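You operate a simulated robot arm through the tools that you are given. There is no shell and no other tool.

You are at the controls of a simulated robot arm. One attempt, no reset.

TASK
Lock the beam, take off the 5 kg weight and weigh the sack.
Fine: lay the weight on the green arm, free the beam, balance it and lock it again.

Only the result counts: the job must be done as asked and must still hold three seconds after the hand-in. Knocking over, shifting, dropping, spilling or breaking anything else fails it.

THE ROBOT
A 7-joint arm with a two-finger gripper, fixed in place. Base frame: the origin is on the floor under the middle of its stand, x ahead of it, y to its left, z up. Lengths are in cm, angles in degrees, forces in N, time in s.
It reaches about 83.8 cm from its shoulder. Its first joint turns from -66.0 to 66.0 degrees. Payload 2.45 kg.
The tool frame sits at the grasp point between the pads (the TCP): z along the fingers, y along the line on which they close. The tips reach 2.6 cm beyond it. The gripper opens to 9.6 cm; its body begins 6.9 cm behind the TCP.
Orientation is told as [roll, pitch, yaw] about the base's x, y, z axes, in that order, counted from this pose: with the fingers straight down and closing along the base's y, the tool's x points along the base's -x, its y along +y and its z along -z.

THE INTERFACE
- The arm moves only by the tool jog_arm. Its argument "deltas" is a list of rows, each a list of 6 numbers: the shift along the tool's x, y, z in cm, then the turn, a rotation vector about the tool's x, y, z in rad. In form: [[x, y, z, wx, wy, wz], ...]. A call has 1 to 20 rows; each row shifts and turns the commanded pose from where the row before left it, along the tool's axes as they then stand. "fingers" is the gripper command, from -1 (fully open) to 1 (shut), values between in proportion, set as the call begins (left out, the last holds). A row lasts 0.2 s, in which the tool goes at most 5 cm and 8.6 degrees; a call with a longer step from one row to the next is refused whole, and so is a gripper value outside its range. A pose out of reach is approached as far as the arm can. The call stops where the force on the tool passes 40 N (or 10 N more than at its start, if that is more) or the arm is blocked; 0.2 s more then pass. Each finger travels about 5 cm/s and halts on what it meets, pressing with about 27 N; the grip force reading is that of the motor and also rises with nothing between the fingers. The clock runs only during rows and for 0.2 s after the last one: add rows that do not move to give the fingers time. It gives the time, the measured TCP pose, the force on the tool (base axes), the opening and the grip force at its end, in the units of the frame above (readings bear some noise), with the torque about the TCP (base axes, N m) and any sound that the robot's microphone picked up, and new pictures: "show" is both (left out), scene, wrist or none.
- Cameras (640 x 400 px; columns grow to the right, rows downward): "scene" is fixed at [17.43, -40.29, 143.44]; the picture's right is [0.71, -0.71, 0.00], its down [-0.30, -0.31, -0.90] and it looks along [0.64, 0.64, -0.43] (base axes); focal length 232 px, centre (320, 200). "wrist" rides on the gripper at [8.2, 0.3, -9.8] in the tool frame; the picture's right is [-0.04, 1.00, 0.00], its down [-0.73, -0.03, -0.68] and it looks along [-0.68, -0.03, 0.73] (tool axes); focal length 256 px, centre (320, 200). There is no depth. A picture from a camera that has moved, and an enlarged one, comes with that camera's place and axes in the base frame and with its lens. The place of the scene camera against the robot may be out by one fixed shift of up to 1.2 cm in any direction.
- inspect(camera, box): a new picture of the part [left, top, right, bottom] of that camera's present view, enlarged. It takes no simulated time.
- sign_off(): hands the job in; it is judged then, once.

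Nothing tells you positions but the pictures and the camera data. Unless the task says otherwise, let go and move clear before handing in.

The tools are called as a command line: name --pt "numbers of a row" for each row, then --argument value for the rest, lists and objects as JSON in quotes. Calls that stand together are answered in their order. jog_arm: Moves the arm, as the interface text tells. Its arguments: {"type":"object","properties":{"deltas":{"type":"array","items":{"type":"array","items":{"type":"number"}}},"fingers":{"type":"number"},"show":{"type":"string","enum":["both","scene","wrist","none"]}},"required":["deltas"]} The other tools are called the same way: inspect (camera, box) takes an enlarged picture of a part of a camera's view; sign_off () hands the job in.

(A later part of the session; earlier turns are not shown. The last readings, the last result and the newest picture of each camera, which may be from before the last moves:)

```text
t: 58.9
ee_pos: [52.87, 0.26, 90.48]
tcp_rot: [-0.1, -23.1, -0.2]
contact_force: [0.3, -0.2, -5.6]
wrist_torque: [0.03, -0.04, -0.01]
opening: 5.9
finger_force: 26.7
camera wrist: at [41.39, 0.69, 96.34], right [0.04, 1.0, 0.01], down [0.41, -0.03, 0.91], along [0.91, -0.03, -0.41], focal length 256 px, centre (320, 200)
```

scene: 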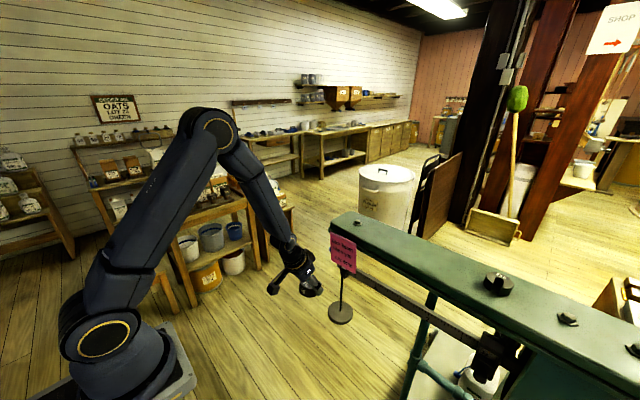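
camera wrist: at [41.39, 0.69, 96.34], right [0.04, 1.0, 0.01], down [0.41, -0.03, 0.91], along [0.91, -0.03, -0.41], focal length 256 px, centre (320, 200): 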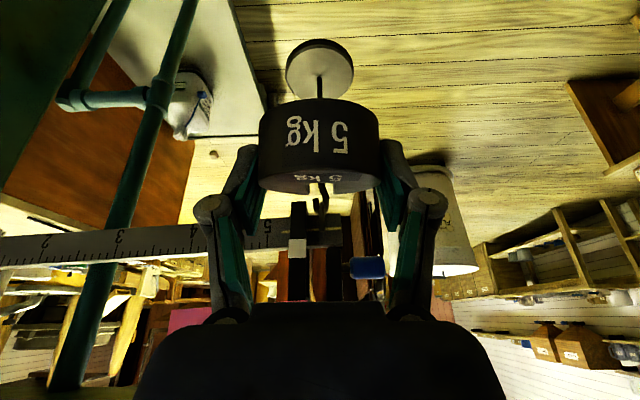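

jog_arm --pt "-1.36 0 -3.23 0 0 0" --pt "-1.36 0 -3.23 0 0 0" --pt "-1.36 0 -3.23 0 0 0" --pt "-1.36 0 -3.23 0 0 0" --pt "-1.36 0 -3.23 0 0 0" --pt "-1.36 0 -3.23 0 0 0" --pt "-1.36 0 -3.23 0 0 0" --pt "-1.36 0 -3.23 0 0 0" --pt "0 0 0 0 0 0" --show "none"

jog_arm --pt "0 -3 0 0 -0.056 0" --pt "0 -3 0 0 -0.056 0" --pt "0 -3 0 0 -0.056 0" --pt "0 -3 0 0 -0.056 0" --pt "0 -3 0 0 -0.056 0" --pt "0 -3 0 0 0 0" --pt "0 0 0 0 0 0" --show "both"

```text
t: 60.9
ee_pos: [52.8, 0.1, 118.53]
tcp_rot: [-0.1, -22.9, -0.1]
contact_force: [-0.2, 0.3, -5.6]
wrist_torque: [0.02, -0.04, 0.01]
opening: 5.89
finger_force: 27.3
```

```text
t: 62.5
ee_pos: [52.79, -17.83, 118.58]
tcp_rot: [-0.1, -39.0, 0.0]
contact_force: [0.4, 0.3, -5.0]
wrist_torque: [0.0, -0.02, -0.01]
opening: 5.91
finger_force: 27.5
camera wrist: at [40.24, -17.38, 121.1], right [0.03, 1.0, 0.02], down [0.14, -0.03, 0.99], along [0.99, -0.03, -0.14], focal length 256 px, centre (320, 200)
```

scene: 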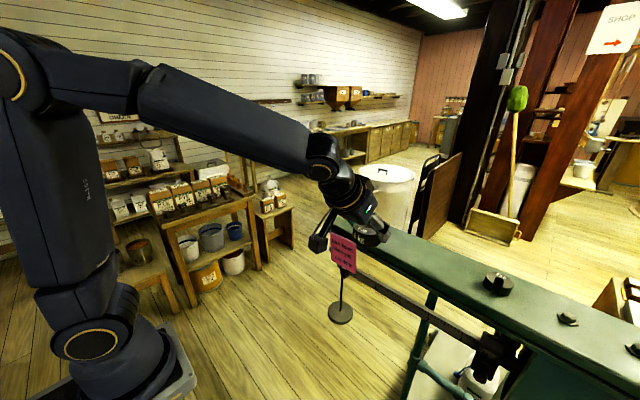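
wrist: 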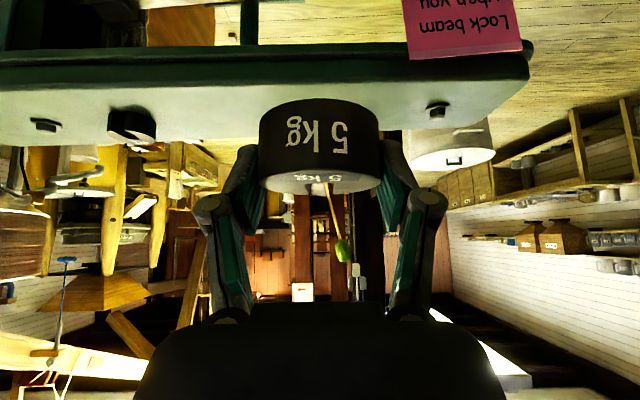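

jog_arm --pt "-3.1 0 2.51 0 0 0" --pt "-3.1 0 2.51 0 0 0" --pt "-3.1 0 2.51 0 0 0" --pt "-3.1 0 2.51 0 0 0" --pt "0 0 0 0 0 0" --show "both"

inspect --camera "wrist" --box '[100, 0, 540, 260]'

inspect --camera "scene" --box '[320, 180, 520, 310]'

```text
t: 63.7
ee_pos: [68.9, -17.72, 118.62]
tcp_rot: [-0.2, -38.9, -0.1]
contact_force: [0.2, -1.4, -4.6]
wrist_torque: [0.03, -0.02, -0.01]
opening: 5.93
finger_force: 27.4
camera wrist: at [56.3, -17.37, 121.08], right [0.03, 1.0, 0.02], down [0.14, -0.03, 0.99], along [0.99, -0.03, -0.15], focal length 256 px, centre (320, 200)
```

scene: 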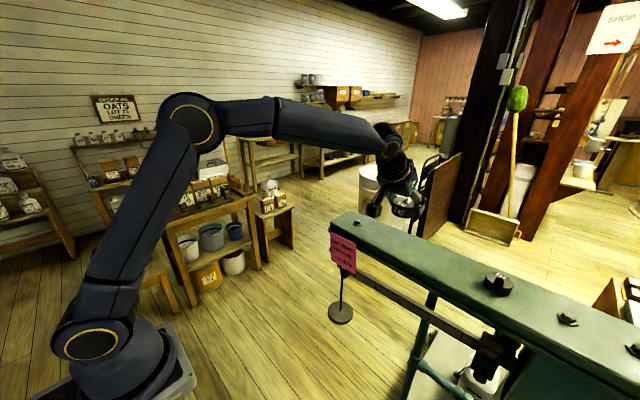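
wrist: 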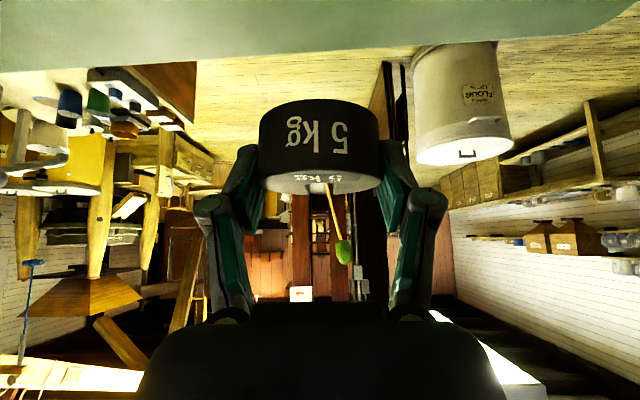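

```text
1.45 times, centred on (320, 130) of wrist
camera zoom: at [56.3, -17.37, 121.08], right [0.03, 1.0, 0.02], down [0.14, -0.03, 0.99], along [0.99, -0.03, -0.15], focal length 372 px, centre (320, 302)
```

zoom: 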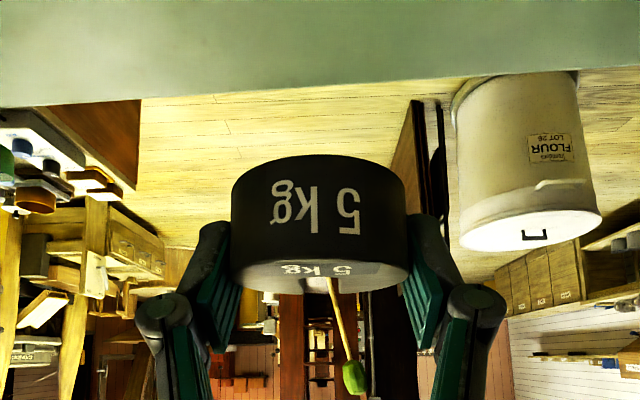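

```text
3.08 times, centred on (420, 245) of scene
camera zoom: at [17.44, -40.3, 143.43], right [0.71, -0.71, 0.0], down [-0.3, -0.31, -0.9], along [0.64, 0.64, -0.43], focal length 715 px, centre (12, 62)
```

zoom: 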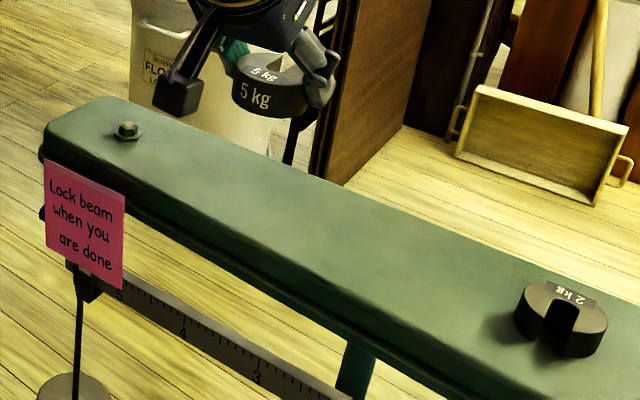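

jog_arm --pt "1.32 0 1.63 0 0 0" --pt "1.32 0 1.63 0 0 0" --pt "1.32 0 1.63 0 0 0" --pt "1.26 0 1.55 0 0 0" --pt "0 0 0 0 0 0" --show "both"

inspect --camera "scene" --box '[360, 190, 480, 290]'

inspect --camera "wrist" --box '[200, 50, 440, 240]'

```text
t: 64.9
ee_pos: [68.72, -17.75, 110.3]
tcp_rot: [-0.1, -38.9, 0.1]
contact_force: [-0.8, 0.0, -5.7]
wrist_torque: [0.02, 0.03, 0.01]
opening: 5.95
finger_force: 27.1
camera wrist: at [56.11, -17.28, 112.8], right [0.03, 1.0, 0.02], down [0.14, -0.03, 0.99], along [0.99, -0.03, -0.14], focal length 256 px, centre (320, 200)
```

scene: 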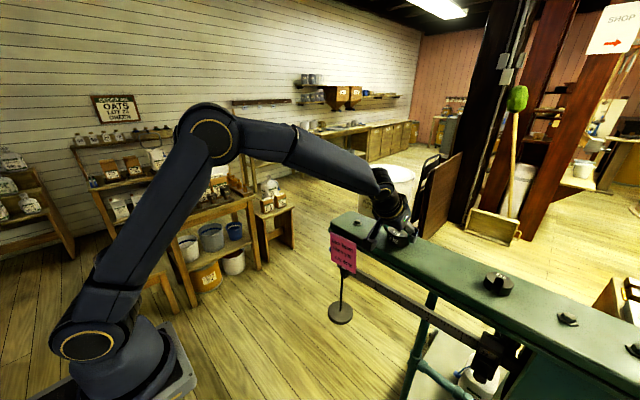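
wrist: 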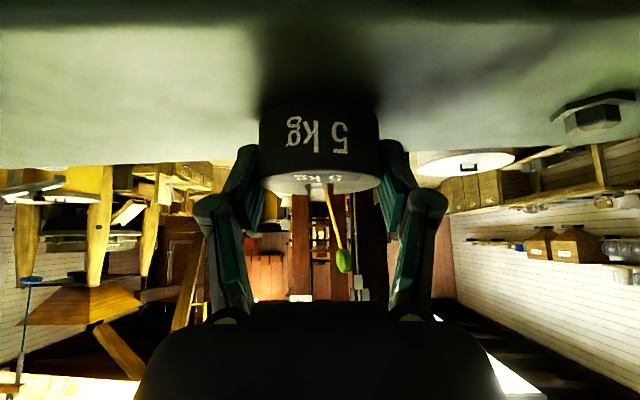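

```text
4.00 times, centred on (420, 240) of scene
camera zoom: at [17.44, -40.3, 143.43], right [0.71, -0.71, 0.0], down [-0.3, -0.31, -0.9], along [0.64, 0.64, -0.43], focal length 929 px, centre (-80, 40)
```

zoom: 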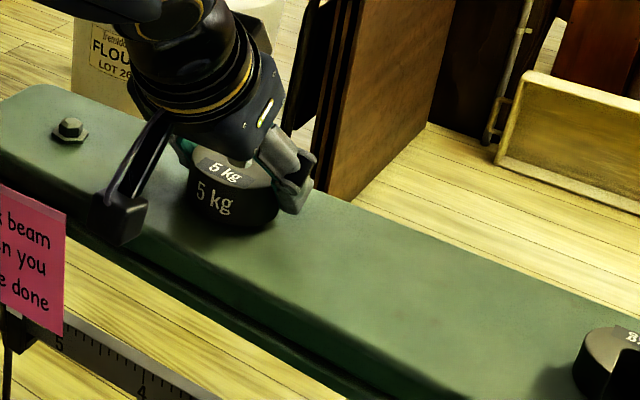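

```text
2.11 times, centred on (320, 145) of wrist
camera zoom: at [56.11, -17.28, 112.8], right [0.03, 1.0, 0.02], down [0.14, -0.03, 0.99], along [0.99, -0.03, -0.14], focal length 539 px, centre (320, 316)
```

zoom: 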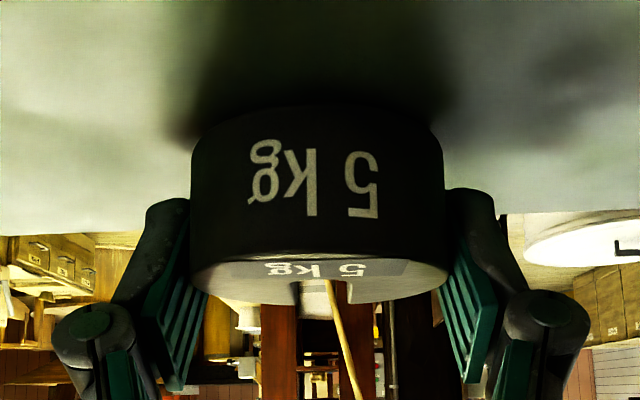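

jog_arm --pt "0.095 0 0.117 0 0 0" --pt "0.095 0 0.117 0 0 0" --pt "0 0 0 0 0 0" --show "none"

```text
t: 65.7
ee_pos: [68.78, -17.74, 109.94]
tcp_rot: [0.0, -39.1, -0.1]
contact_force: [-0.9, -0.1, -4.5]
wrist_torque: [-0.03, 0.0, -0.01]
opening: 5.94
finger_force: 26.9
```

jog_arm --pt "0.095 0 0.117 0 0 0" --pt "0.095 0 0.117 0 0 0" --pt "0 0 0 0 0 0" --show "none"

```text
t: 66.5
ee_pos: [68.91, -17.81, 110.1]
tcp_rot: [-0.3, -39.3, 0.0]
contact_force: [-3.5, 2.7, 15.6]
wrist_torque: [0.12, 0.39, 0.01]
opening: 5.9
finger_force: 26.5
```

The weight has touched down on the green arm. I'll ease the pressure a little and open the fingers.

jog_arm --pt "-0.1 0 -0.12 0 0 0" --pt "0 0 0 0 0 0" --show "none"

jog_arm --pt "0 0 0 0 0 0" --pt "0 0 0 0 0 0" --pt "0 0 0 0 0 0" --pt "0 0 0 0 0 0" --fingers -0.9 --show "both"

inspect --camera "scene" --box '[360, 190, 480, 290]'

inspect --camera "wrist" --box '[160, 30, 480, 260]'

```text
t: 67.1
ee_pos: [68.89, -17.8, 110.04]
tcp_rot: [-0.2, -39.1, 0.1]
contact_force: [4.0, 1.2, 11.6]
wrist_torque: [-0.07, -0.6, 0.07]
opening: 5.9
finger_force: 26.6
```

```text
t: 68.1
ee_pos: [68.8, -17.94, 109.95]
tcp_rot: [-0.2, -38.9, 0.0]
contact_force: [0.0, 0.4, -0.2]
wrist_torque: [-0.01, -0.05, -0.01]
opening: 9.14
finger_force: 0.2
camera wrist: at [56.27, -17.39, 112.36], right [0.03, 1.0, 0.02], down [0.14, -0.03, 0.99], along [0.99, -0.03, -0.14], focal length 256 px, centre (320, 200)
```

scene: 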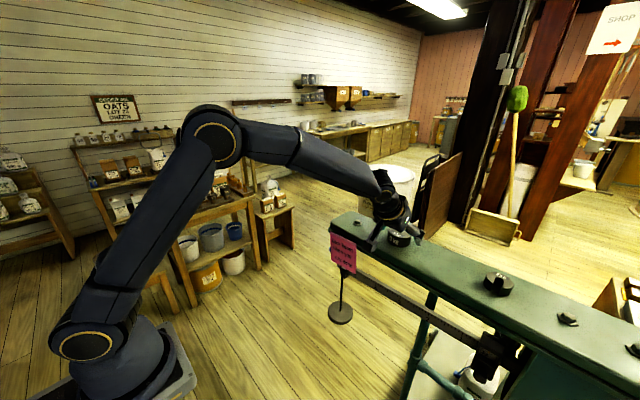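
wrist: 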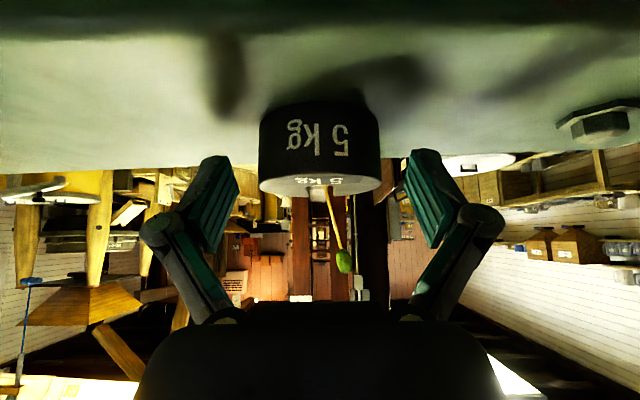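

```text
4.00 times, centred on (420, 240) of scene
camera zoom: at [17.43, -40.29, 143.44], right [0.71, -0.71, 0.0], down [-0.3, -0.31, -0.9], along [0.64, 0.64, -0.43], focal length 929 px, centre (-80, 40)
```

zoom: 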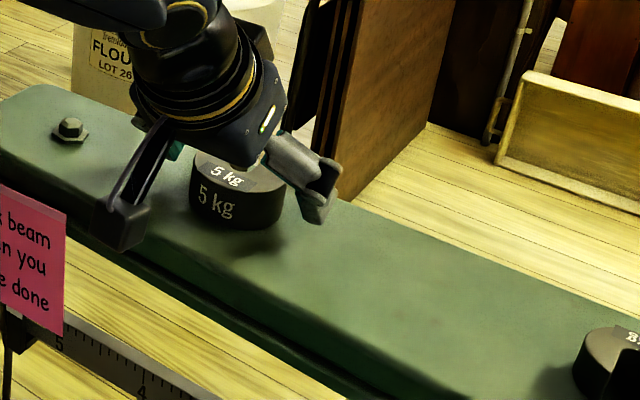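

```text
1.74 times, centred on (320, 145) of wrist
camera zoom: at [56.27, -17.39, 112.36], right [0.03, 1.0, 0.02], down [0.14, -0.03, 0.99], along [0.99, -0.03, -0.14], focal length 445 px, centre (320, 296)
```

zoom: 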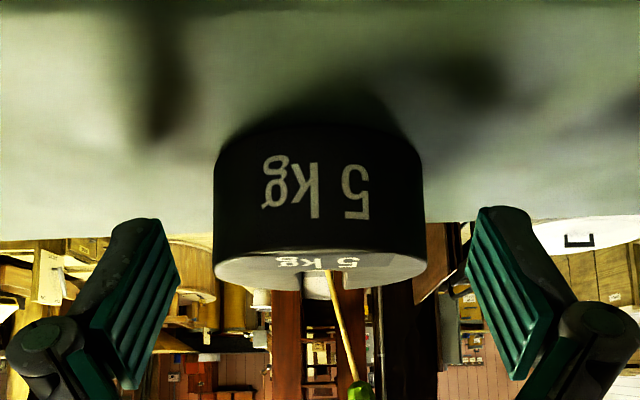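

The 5 kg weight stands flat on the green arm. I'll rise straight up, back off, and go and look at the poise.

jog_arm --pt "-1.26 0 -1.55 0 0 0" --pt "-1.89 0 -2.33 0 0 0" --pt "-1.89 0 -2.33 0 0 0" --pt "2.33 0 -1.89 0 0 0" --pt "2.33 0 -1.89 0 0 0" --pt "2.33 0 -1.89 0 0 0" --pt "2.33 0 -1.89 0 0 0" --pt "2.33 0 -1.89 0 0 0" --pt "0 0 0 0 0 0" --fingers -1 --show "both"

inspect --camera "scene" --box '[360, 190, 520, 310]'

```text
t: 70.1
ee_pos: [53.45, -17.85, 117.94]
tcp_rot: [-0.1, -39.0, -0.1]
contact_force: [-0.7, -0.4, -0.4]
wrist_torque: [0.0, -0.01, 0.01]
opening: 9.61
finger_force: 0.0
camera wrist: at [41.04, -17.42, 120.45], right [0.03, 1.0, 0.02], down [0.14, -0.03, 0.99], along [0.99, -0.03, -0.14], focal length 256 px, centre (320, 200)
```

scene: 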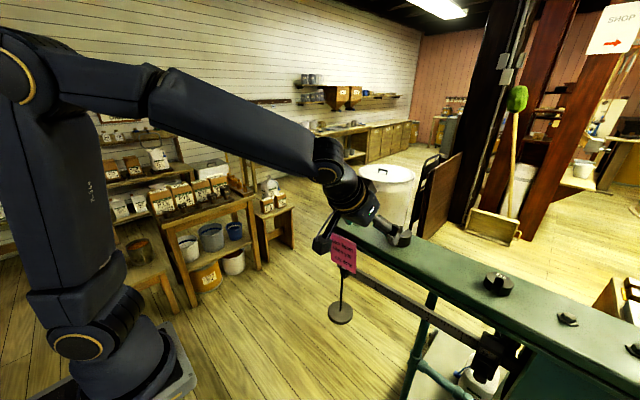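
wrist: 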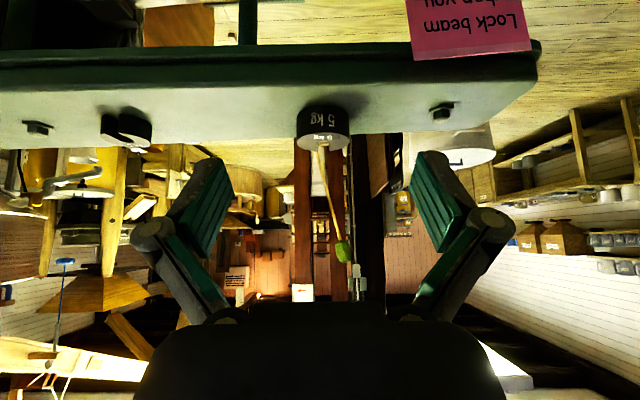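

```text
3.33 times, centred on (440, 250) of scene
camera zoom: at [17.43, -40.29, 143.44], right [0.71, -0.71, 0.0], down [-0.3, -0.31, -0.9], along [0.64, 0.64, -0.43], focal length 774 px, centre (-80, 33)
```

zoom: 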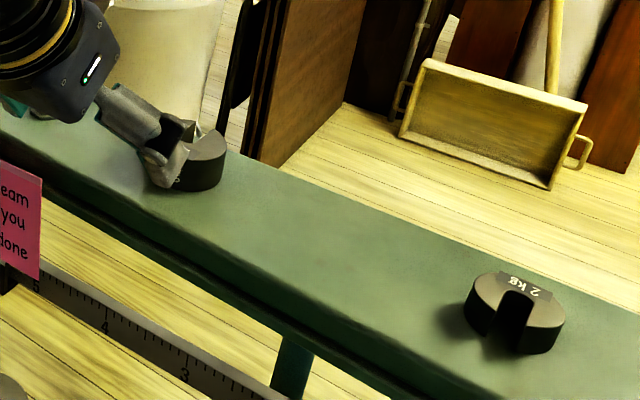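

jog_arm --pt "1.9 -3.45 2.58 0 0 0" --pt "1.9 -3.45 2.58 0 0 0" --pt "1.9 -3.45 2.58 0 0 0" --pt "1.9 -3.45 2.58 0 0 0" --pt "1.9 -3.45 2.58 0 0 0" --pt "1.9 -3.45 2.58 0 0 0" --pt "1.9 -3.45 2.58 0 0 0" --pt "0 0 0 0 0 0" --show "both"

inspect --camera "wrist" --box '[160, 30, 480, 260]'

```text
t: 71.9
ee_pos: [54.55, -42.26, 95.66]
tcp_rot: [-0.1, -39.1, 0.0]
contact_force: [-0.8, 0.2, -0.6]
wrist_torque: [0.0, 0.0, 0.0]
opening: 9.59
finger_force: 0.1
camera wrist: at [41.93, -41.83, 98.03], right [0.03, 1.0, 0.02], down [0.14, -0.03, 0.99], along [0.99, -0.03, -0.14], focal length 256 px, centre (320, 200)
```

scene: 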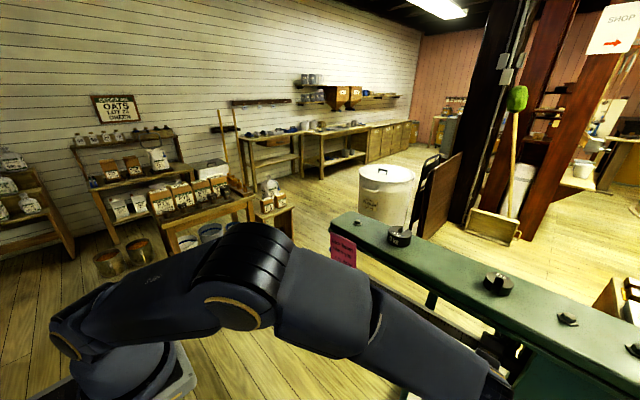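
wrist: 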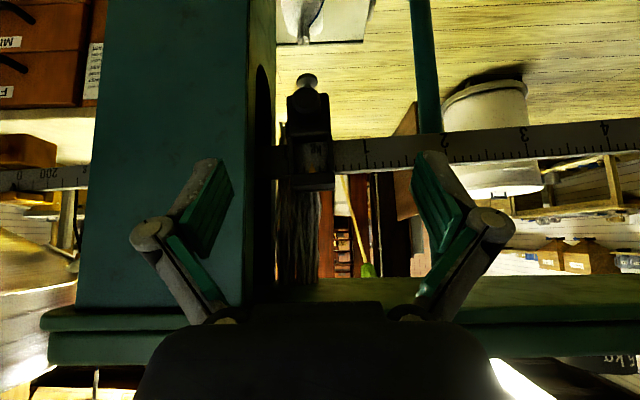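

```text
1.74 times, centred on (320, 145) of wrist
camera zoom: at [41.93, -41.83, 98.03], right [0.03, 1.0, 0.02], down [0.14, -0.03, 0.99], along [0.99, -0.03, -0.14], focal length 445 px, centre (320, 296)
```

zoom: 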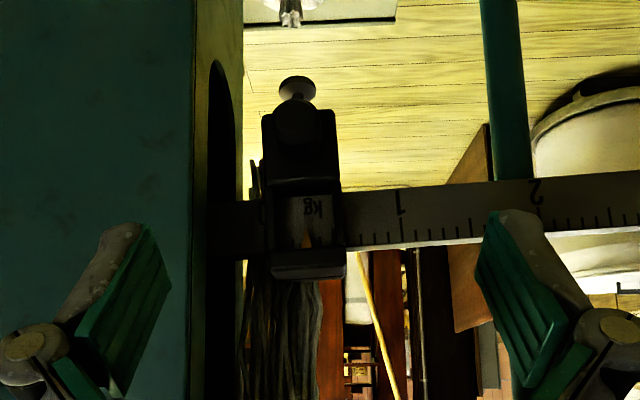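

inspect --camera "wrist" --box '[260, 60, 380, 200]'

inspect --camera "wrist" --box '[330, 100, 640, 200]'

inspect --camera "scene" --box '[440, 290, 560, 400]'

```text
2.86 times, centred on (320, 130) of wrist
camera zoom: at [41.93, -41.83, 98.03], right [0.03, 1.0, 0.02], down [0.14, -0.03, 0.99], along [0.99, -0.03, -0.14], focal length 731 px, centre (320, 400)
```

zoom: 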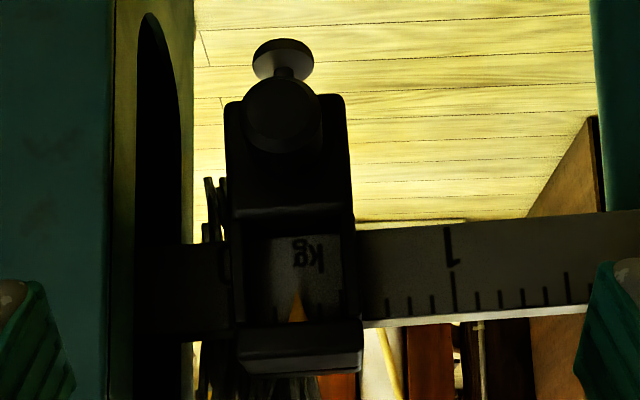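

```text
2.06 times, centred on (485, 150) of wrist
camera zoom: at [41.93, -41.83, 98.03], right [0.03, 1.0, 0.02], down [0.14, -0.03, 0.99], along [0.99, -0.03, -0.14], focal length 528 px, centre (-21, 303)
```

zoom: 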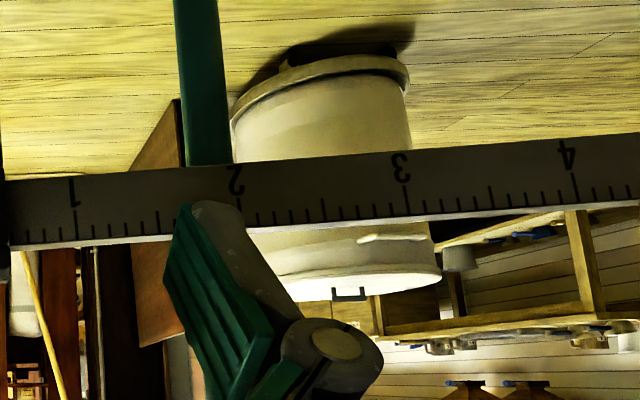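

```text
3.64 times, centred on (500, 345) of scene
camera zoom: at [17.43, -40.3, 143.44], right [0.71, -0.71, 0.0], down [-0.3, -0.31, -0.9], along [0.64, 0.64, -0.43], focal length 845 px, centre (-334, -327)
```

zoom: 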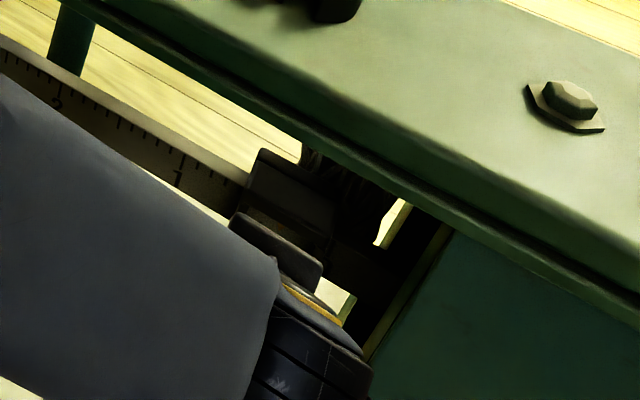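

The poise is a black housing with a kg window and orange pointer (now near 0.3 kg), a body and front knob below the beam, and the pillar close on its left. First I'll free the beam, so I'll return to the lever side.

jog_arm --pt "0 4.23 -1.05 0 0 0" --pt "0 4.23 -1.05 0 0 0" --pt "0 4.23 -1.05 0 0 0" --pt "0 4.23 -1.05 0 0 0" --pt "0 4.23 -1.05 0 0 0" --pt "0 4.23 -1.05 0 0 0" --pt "0 4.23 -1.05 0 0 0" --pt "0 4.23 -1.05 0 0 0" --pt "0 4.23 -1.05 0 0 0" --pt "0 4.23 -1.05 0 0 0" --pt "0 4.23 0 0 0.136 0" --pt "0 4.23 0 0 0.136 0" --pt "0 4.23 0 0 0.136 0" --pt "0 4.23 0 0 0.136 0" --pt "0 0 0 0 0.136 0" --pt "0 0 0 0 0 0" --show "none"

```text
t: 75.3
ee_pos: [48.34, 17.14, 103.65]
tcp_rot: [-0.1, 0.1, -0.2]
contact_force: [0.1, 0.1, 0.4]
wrist_torque: [0.0, 0.01, 0.0]
opening: 9.58
finger_force: 0.0
```

jog_arm --pt "0 0 0 0 0 0.136" --pt "0 0 0 0 0 0.136" --pt "0 0 0 0 0 0.136" --pt "0 0 0 0 0 0.136" --pt "0 0 0 0 0 0.136" --pt "0 0 0 0 0 0.136" --pt "0 0 0 0 0 0.136" --pt "0 0 0 0 0 0.136" --pt "0 0 0 0 0 0.136" --pt "0 0 0 0 -0.131 0" --pt "0 0 0 0 -0.131 0" --pt "0 0 0 0 -0.131 0" --pt "0 0 0 0 -0.131 0" --pt "0 0 0 0 -0.131 0" --pt "0 0 0 0 -0.131 0" --pt "0 0 0 0 0 0" --fingers -0.04 --show "both"

```text
t: 78.7
ee_pos: [48.23, 17.21, 103.59]
tcp_rot: [0.0, -45.3, -70.2]
contact_force: [0.2, 0.2, -0.3]
wrist_torque: [0.03, 0.03, 0.02]
opening: 5.01
finger_force: 0.0
camera wrist: at [44.19, 29.43, 104.72], right [0.95, 0.31, 0.03], down [-0.02, -0.04, 1.0], along [0.31, -0.95, -0.04], focal length 256 px, centre (320, 200)
```

scene: 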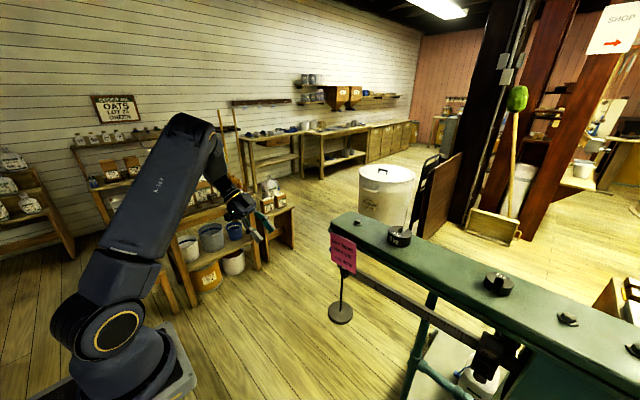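
wrist: 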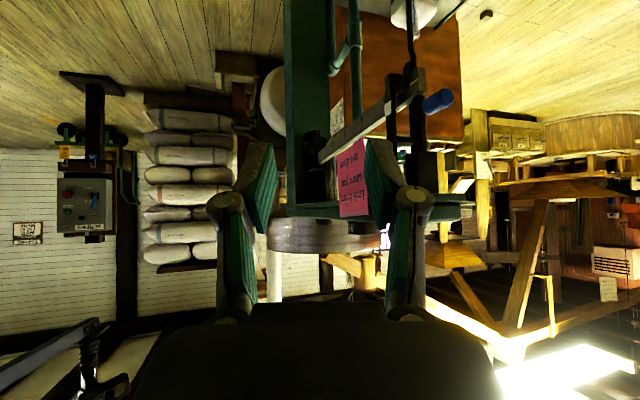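

jog_arm --pt "-0.84 2.92 2.53 0 0 0" --pt "-0.84 2.92 2.53 0 0 0" --pt "-0.84 2.92 2.53 0 0 0" --pt "-0.84 2.92 2.53 0 0 0" --pt "-0.84 2.92 2.53 0 0 0" --pt "0 0 0 0 0 0" --show "both"

inspect --camera "wrist" --box '[240, 20, 420, 220]'

```text
t: 80.1
ee_pos: [65.93, 10.64, 97.64]
tcp_rot: [0.1, -45.2, -70.3]
contact_force: [0.8, 0.1, 1.4]
wrist_torque: [-0.01, 0.01, -0.03]
opening: 5.0
finger_force: 0.1
camera wrist: at [61.83, 22.92, 98.64], right [0.95, 0.31, 0.03], down [-0.01, -0.04, 1.0], along [0.31, -0.95, -0.04], focal length 256 px, centre (320, 200)
```

scene: 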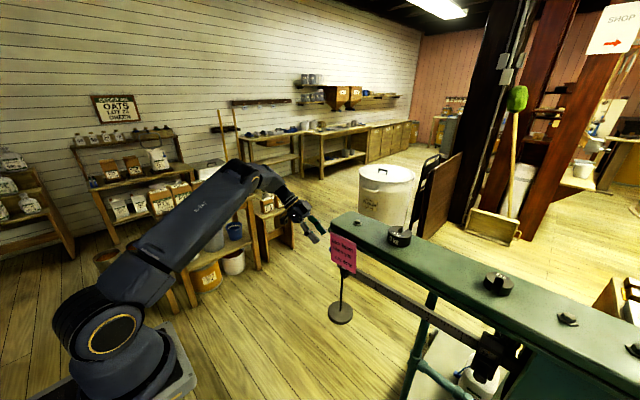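
wrist: 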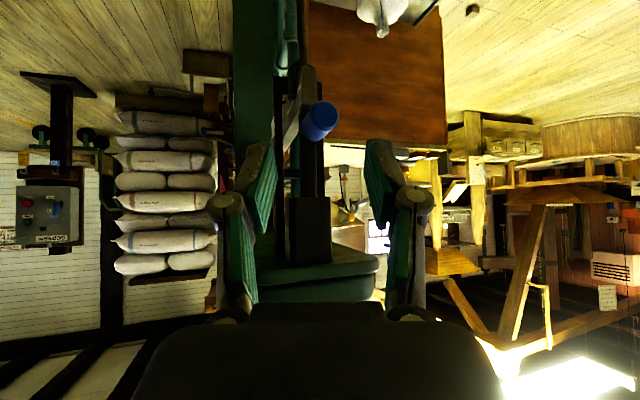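

```text
2.00 times, centred on (330, 120) of wrist
camera zoom: at [61.83, 22.92, 98.64], right [0.95, 0.31, 0.03], down [-0.01, -0.04, 1.0], along [0.31, -0.95, -0.04], focal length 512 px, centre (300, 360)
```

zoom: 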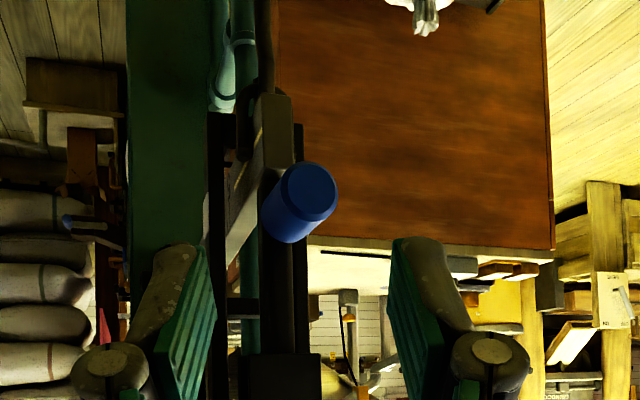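

jog_arm --pt "0 0 2.0 0 0 0" --pt "0 0 2.0 0 0 0" --pt "0 0 2.0 0 0 0" --pt "0 0 2.1 0 0 0" --pt "0 0 0 0 0 0" --show "wrist"

inspect --camera "wrist" --box '[240, 60, 420, 260]'

```text
t: 81.3
ee_pos: [68.0, 5.68, 91.78]
tcp_rot: [0.0, -45.3, -70.2]
contact_force: [0.2, 1.5, -0.8]
wrist_torque: [0.02, 0.02, 0.02]
opening: 5.01
finger_force: 0.0
camera wrist: at [63.92, 17.75, 92.96], right [0.95, 0.31, 0.03], down [-0.02, -0.04, 1.0], along [0.31, -0.95, -0.04], focal length 256 px, centre (320, 200)
```

wrist: 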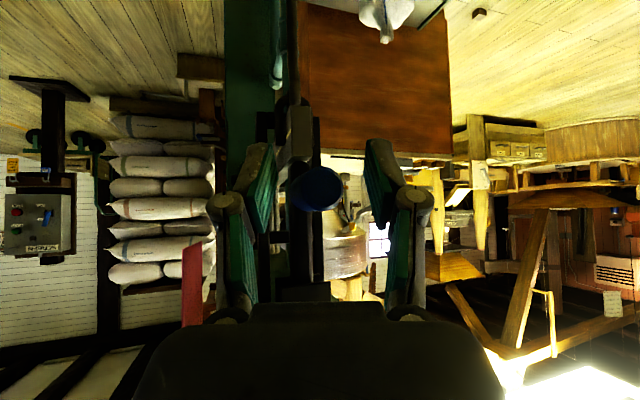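

```text
2.00 times, centred on (330, 160) of wrist
camera zoom: at [63.92, 17.75, 92.96], right [0.95, 0.31, 0.03], down [-0.02, -0.04, 1.0], along [0.31, -0.95, -0.04], focal length 512 px, centre (300, 280)
```

zoom: 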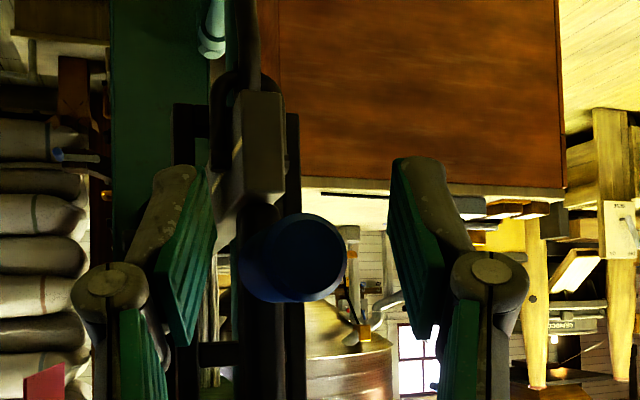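

jog_arm --pt "0 0 0.6 0 0 0" --pt "0 0 0 0 0 0" --show "none"

jog_arm --pt "0 0 0 0 0 0" --pt "0 0 0 0 0 0" --pt "0 0 0 0 0 0" --pt "0 0 0 0 0 0" --fingers 1 --show "none"

```text
t: 81.9
ee_pos: [68.2, 5.22, 91.47]
tcp_rot: [0.0, -45.0, -70.2]
contact_force: [0.3, -0.2, -0.8]
wrist_torque: [0.02, -0.01, 0.0]
opening: 4.96
finger_force: 0.2
```

```text
t: 82.9
ee_pos: [67.84, 4.96, 91.45]
tcp_rot: [-0.5, -45.1, -70.2]
contact_force: [-27.1, -3.3, -3.4]
wrist_torque: [-0.34, -0.09, -1.01]
opening: 2.77
finger_force: 45.0
```

The knob is gripped. I'll swing the lever back up along its arc in small stages to free the beam.

jog_arm --pt "0.262 -1.316 -0.416 0 0 0" --pt "0.067 -0.955 -0.425 0 0 0" --show "none"

```text
t: 83.5
ee_pos: [65.72, 5.18, 91.73]
tcp_rot: [0.2, -44.9, -70.2]
contact_force: [3.5, 6.1, -11.3]
wrist_torque: [0.48, 0.52, -0.78]
opening: 2.75
finger_force: 44.7
```

jog_arm --pt "-0.042 -0.912 -0.512 0 0 0" --pt "-0.151 -0.852 -0.589 0 0 0" --pt "-0.255 -0.776 -0.655 0 0 0" --show "none"

```text
t: 84.3
ee_pos: [62.74, 5.29, 93.34]
tcp_rot: [-0.1, -45.2, -70.1]
contact_force: [-1.7, 13.9, -11.4]
wrist_torque: [0.21, 0.45, -0.67]
opening: 2.7
finger_force: 45.5
```

jog_arm --pt "-0.356 -0.683 -0.708 0 0 0" --pt "-0.45 -0.578 -0.748 0 0 0" --pt "-0.534 -0.46 -0.772 0 0 0" --show "none"

```text
t: 85.1
ee_pos: [61.16, 5.36, 96.04]
tcp_rot: [-0.1, -44.9, -70.0]
contact_force: [-9.7, 24.5, -9.7]
wrist_torque: [-0.14, 0.38, -0.71]
opening: 2.69
finger_force: 44.7
```

jog_arm --pt "-0.277 -0.126 -0.613 0 0 0" --pt "-0.298 -0.074 -0.592 0 0 0" --show "wrist"

inspect --camera "wrist" --box '[240, 20, 480, 260]'

```text
t: 85.7
ee_pos: [60.79, 5.22, 97.1]
tcp_rot: [-0.2, -45.2, -70.4]
contact_force: [-13.7, 6.4, -7.1]
wrist_torque: [0.28, 0.42, -0.79]
opening: 2.7
finger_force: 45.0
camera wrist: at [56.83, 17.45, 98.27], right [0.95, 0.31, 0.03], down [-0.01, -0.04, 1.0], along [0.31, -0.95, -0.04], focal length 256 px, centre (320, 200)
```

wrist: 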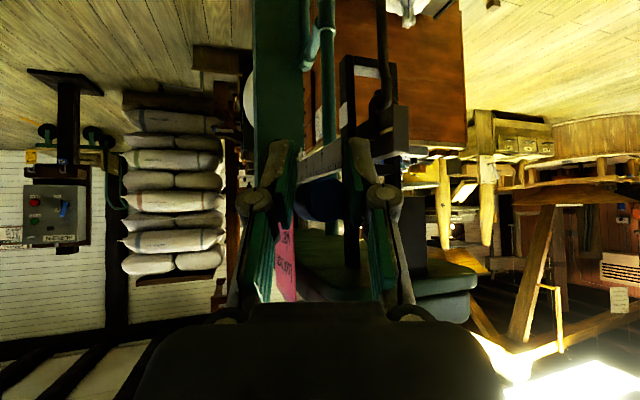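

```text
1.67 times, centred on (360, 140) of wrist
camera zoom: at [56.83, 17.45, 98.27], right [0.95, 0.31, 0.03], down [-0.01, -0.04, 1.0], along [0.31, -0.95, -0.04], focal length 427 px, centre (253, 300)
```

zoom: 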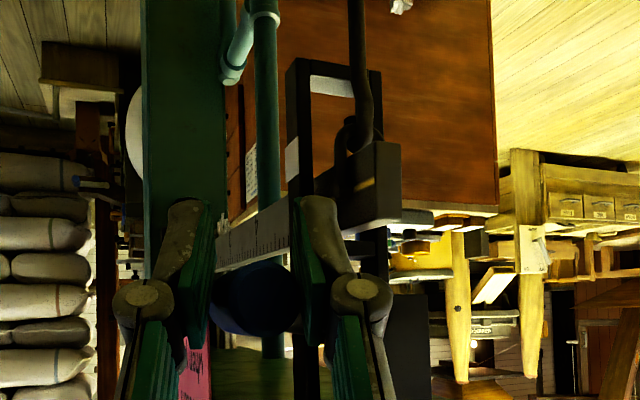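

jog_arm --pt "-0.415 -0.03 -0.505 0 0 0" --pt "-0.415 -0.03 -0.505 0 0 0" --pt "-0.415 0.0 -0.505 0 0 0" --show "none"

```text
t: 86.5
ee_pos: [60.77, 5.41, 98.59]
tcp_rot: [-0.7, -45.0, -70.2]
contact_force: [8.3, -1.1, -9.2]
wrist_torque: [0.01, -0.08, -0.73]
opening: 2.63
finger_force: 44.9
stopped in row 3: the force on the tool passed its limit at 46 N (the readings are from after the stop); the commanded pose is now the measured one
```

The lever is back at its upper stop and the beam tip has risen, so it is free. I'll release and back off to look at the beam.

jog_arm --pt "0 0 0 0 0 0" --pt "0 0 0 0 0 0" --pt "0 0 0 0 0 0" --fingers -0.04 --show "none"

jog_arm --pt "0 0 -2 0 0 0" --pt "0 0 -2 0 0 0" --pt "0 0 -2 0 0 0" --pt "0 0 -2 0 0 0" --pt "0 0 0 0 0 0" --show "both"

inspect --camera "wrist" --box '[270, 0, 450, 200]'

inspect --camera "scene" --box '[310, 210, 540, 390]'

```text
t: 87.3
ee_pos: [60.62, 5.35, 98.55]
tcp_rot: [-0.9, -44.9, -70.0]
contact_force: [-0.6, 0.5, 1.3]
wrist_torque: [-0.01, 0.01, -0.01]
opening: 5.01
finger_force: 0.1
```

```text
t: 88.5
ee_pos: [58.76, 10.6, 104.33]
tcp_rot: [-0.7, -44.8, -70.0]
contact_force: [0.0, -0.2, 0.5]
wrist_torque: [0.02, 0.02, -0.03]
opening: 5.0
finger_force: 0.2
camera wrist: at [54.82, 22.82, 105.37], right [0.95, 0.31, 0.02], down [-0.01, -0.04, 1.0], along [0.31, -0.95, -0.04], focal length 256 px, centre (320, 200)
```

scene: 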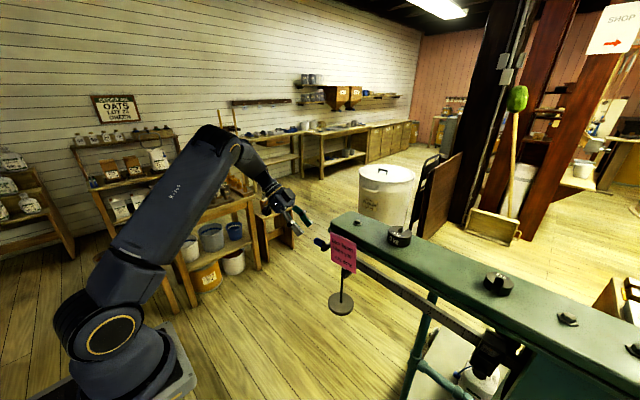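
wrist: 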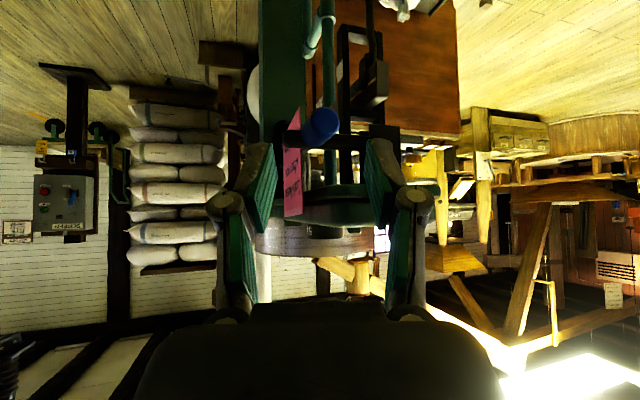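

```text
2.00 times, centred on (360, 100) of wrist
camera zoom: at [54.82, 22.82, 105.37], right [0.95, 0.31, 0.02], down [-0.01, -0.04, 1.0], along [0.31, -0.95, -0.04], focal length 512 px, centre (240, 400)
```

zoom: 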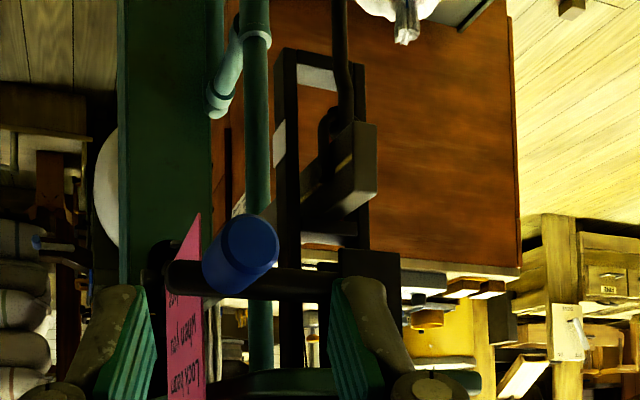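

```text
2.22 times, centred on (425, 300) of scene
camera zoom: at [17.43, -40.29, 143.44], right [0.71, -0.71, 0.0], down [-0.3, -0.31, -0.9], along [0.64, 0.64, -0.43], focal length 516 px, centre (87, -22)
```

zoom: 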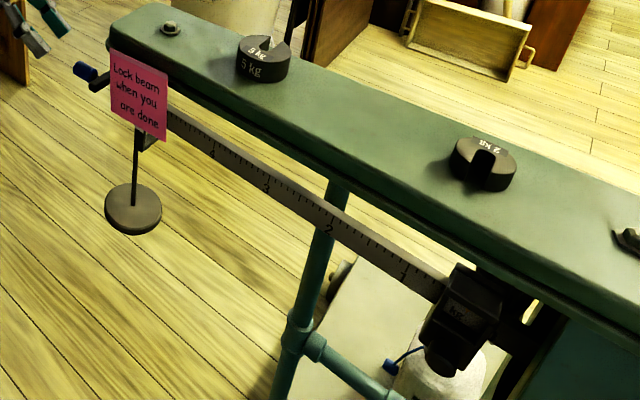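

jog_arm --pt "1.92 -2.56 -1.92 0 0 0" --pt "1.92 -2.56 -1.92 0 0 0" --pt "1.92 -2.56 -1.92 0 0 0" --pt "0 0 0 0 0.131 0" --pt "0 0 0 0 0.131 0" --pt "0 0 0 0 0.131 0" --pt "0 0 0 0 0.131 0" --pt "0 0 0 0 0.131 0" --pt "0 0 0 0 0.131 0" --pt "0 0 0 0 0 -0.125" --pt "0 0 0 0 0 -0.125" --pt "0 0 0 0 0 -0.125" --pt "0 0 0 0 0 -0.125" --pt "0 0 0 0 0 -0.125" --pt "0 0 0 0 0 -0.125" --pt "0 0 0 0 0 -0.125" --pt "0 0 0 0 0 0" --show "none"

```text
t: 92.1
ee_pos: [48.82, 15.79, 104.14]
tcp_rot: [-0.1, 0.5, -20.2]
contact_force: [0.1, -0.3, 0.5]
wrist_torque: [0.0, 0.03, 0.0]
opening: 5.0
finger_force: 0.1
```

jog_arm --pt "-1.14 -3.83 0.36 0 0 0" --pt "-1.14 -3.83 0.36 0 0 0" --pt "-1.14 -3.83 0.36 0 0 0" --pt "-1.14 -3.83 0.36 0 0 0" --pt "-1.14 -3.83 0.36 0 0 0" --pt "-1.14 -3.83 0.36 0 0 0" --pt "-1.14 -3.83 0.36 0 0 0" --pt "-1.14 -3.83 0.36 0 0 0" --pt "-1.14 -3.83 0.36 0 0 0" --pt "-1.14 -3.83 0.36 0 0 0" --pt "-1.14 -3.83 0.36 0 0 0" --pt "0 0 0 0 -0.14 0" --pt "0 0 0 0 -0.14 0" --pt "0 0 0 0 -0.14 0" --pt "0 0 0 0 -0.14 0" --pt "0 0 0 0 -0.14 0" --pt "0 0 0 0 0 0" --show "both"

inspect --camera "wrist" --box '[180, 60, 420, 230]'

```text
t: 95.7
ee_pos: [47.93, -26.07, 99.26]
tcp_rot: [-0.3, -39.7, -20.2]
contact_force: [-1.0, 0.0, -0.4]
wrist_torque: [-0.01, -0.04, -0.03]
opening: 4.97
finger_force: 0.2
out of reach, approached as far as the arm can: row 11, 12, 13
camera wrist: at [36.26, -21.22, 101.52], right [0.38, 0.93, 0.02], down [0.11, -0.07, 0.99], along [0.92, -0.37, -0.13], focal length 256 px, centre (320, 200)
```

scene: 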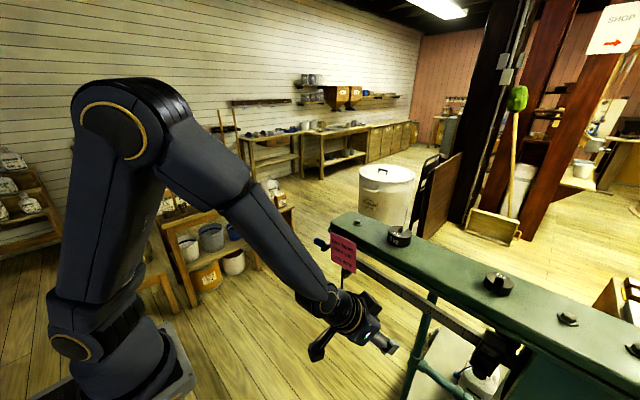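
wrist: 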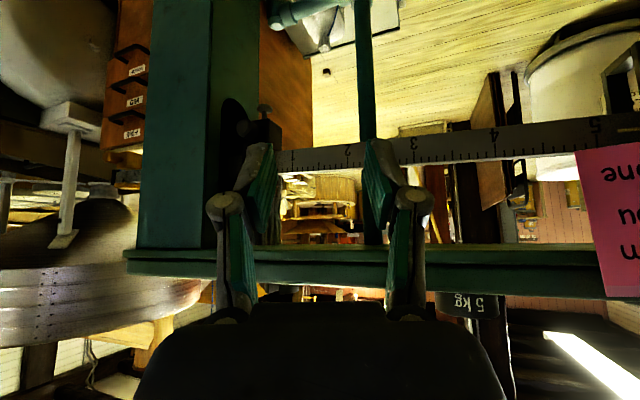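

```text
2.35 times, centred on (300, 145) of wrist
camera zoom: at [36.26, -21.22, 101.52], right [0.38, 0.93, 0.02], down [0.11, -0.07, 0.99], along [0.92, -0.37, -0.13], focal length 602 px, centre (367, 329)
```

zoom: 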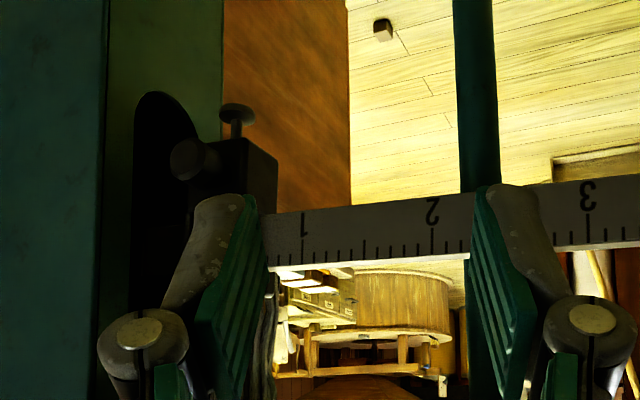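

inspect --camera "wrist" --box '[210, 90, 310, 190]'

inspect --camera "scene" --box '[450, 310, 540, 400]'

```text
4.00 times, centred on (260, 140) of wrist
camera zoom: at [36.26, -21.22, 101.52], right [0.38, 0.93, 0.02], down [0.11, -0.07, 0.99], along [0.92, -0.37, -0.13], focal length 1024 px, centre (560, 440)
```

zoom: 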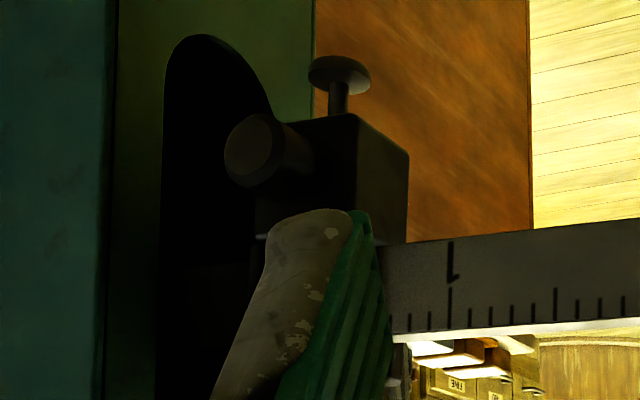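

```text
4.44 times, centred on (495, 355) of scene
camera zoom: at [17.43, -40.29, 143.44], right [0.71, -0.71, 0.0], down [-0.3, -0.31, -0.9], along [0.64, 0.64, -0.43], focal length 1032 px, centre (-458, -489)
```

zoom: 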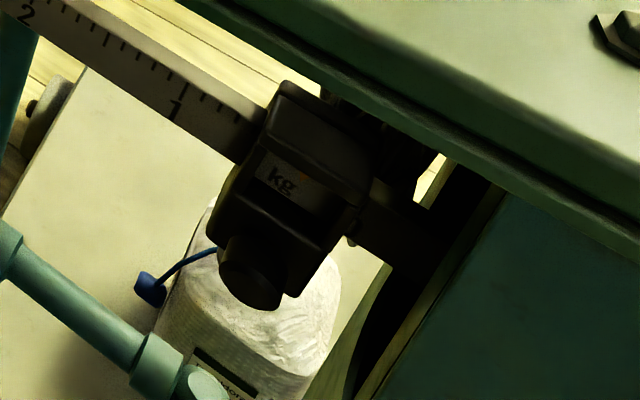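

I now place the poise's front knob at about x 63.7 to 67, y -43.4, z 86.7, with the pillar face at y -48. I'll straighten the yaw and move to a pre-grasp in front of the knob with a 4 cm opening.

jog_arm --pt "0 0 0 -0.0837 0 -0.1007" --pt "0 0 0 -0.0837 0 -0.1007" --pt "0 0 0 0 0 0" --fingers 0.167 --show "none"

jog_arm --pt "-0.95 -2.63 2.3 0 0 0" --pt "-0.95 -2.63 2.3 0 0 0" --pt "-0.95 -2.63 2.3 0 0 0" --pt "-0.95 -2.63 2.3 0 0 0" --pt "0 0 0 0 0 0" --show "both"

inspect --camera "wrist" --box '[220, 60, 420, 230]'

```text
t: 96.5
ee_pos: [47.98, -26.04, 99.26]
tcp_rot: [-0.1, -39.7, -5.3]
contact_force: [0.3, -0.6, 0.9]
wrist_torque: [-0.02, 0.0, 0.0]
opening: 3.97
finger_force: 0.1
```

```text
t: 97.7
ee_pos: [55.62, -37.47, 94.61]
tcp_rot: [-0.4, -39.5, -5.1]
contact_force: [-0.8, 1.2, 0.0]
wrist_torque: [0.0, -0.02, -0.01]
opening: 3.99
finger_force: 0.1
camera wrist: at [43.32, -35.77, 97.0], right [0.12, 0.99, 0.02], down [0.13, -0.04, 0.99], along [0.98, -0.12, -0.13], focal length 256 px, centre (320, 200)
```

scene: 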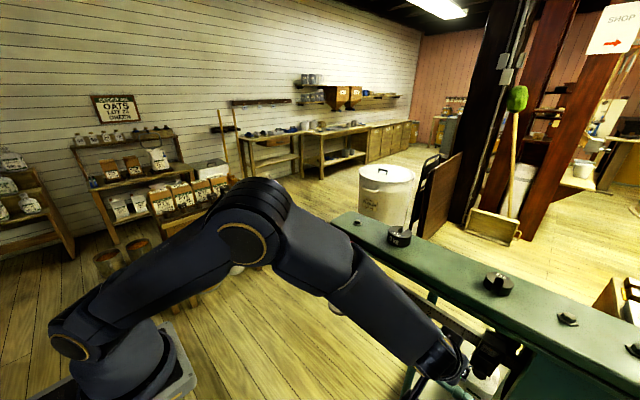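
wrist: 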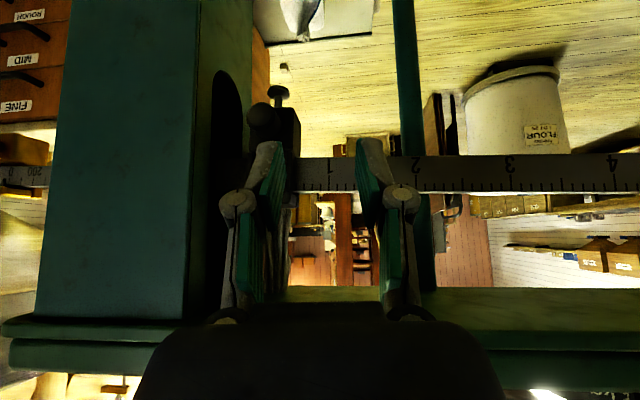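

```text
2.35 times, centred on (320, 145) of wrist
camera zoom: at [43.32, -35.77, 97.0], right [0.12, 0.99, 0.02], down [0.13, -0.04, 0.99], along [0.98, -0.12, -0.13], focal length 602 px, centre (320, 329)
```

zoom: 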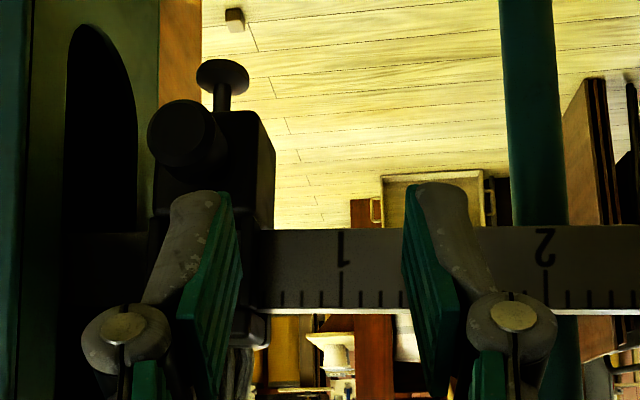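

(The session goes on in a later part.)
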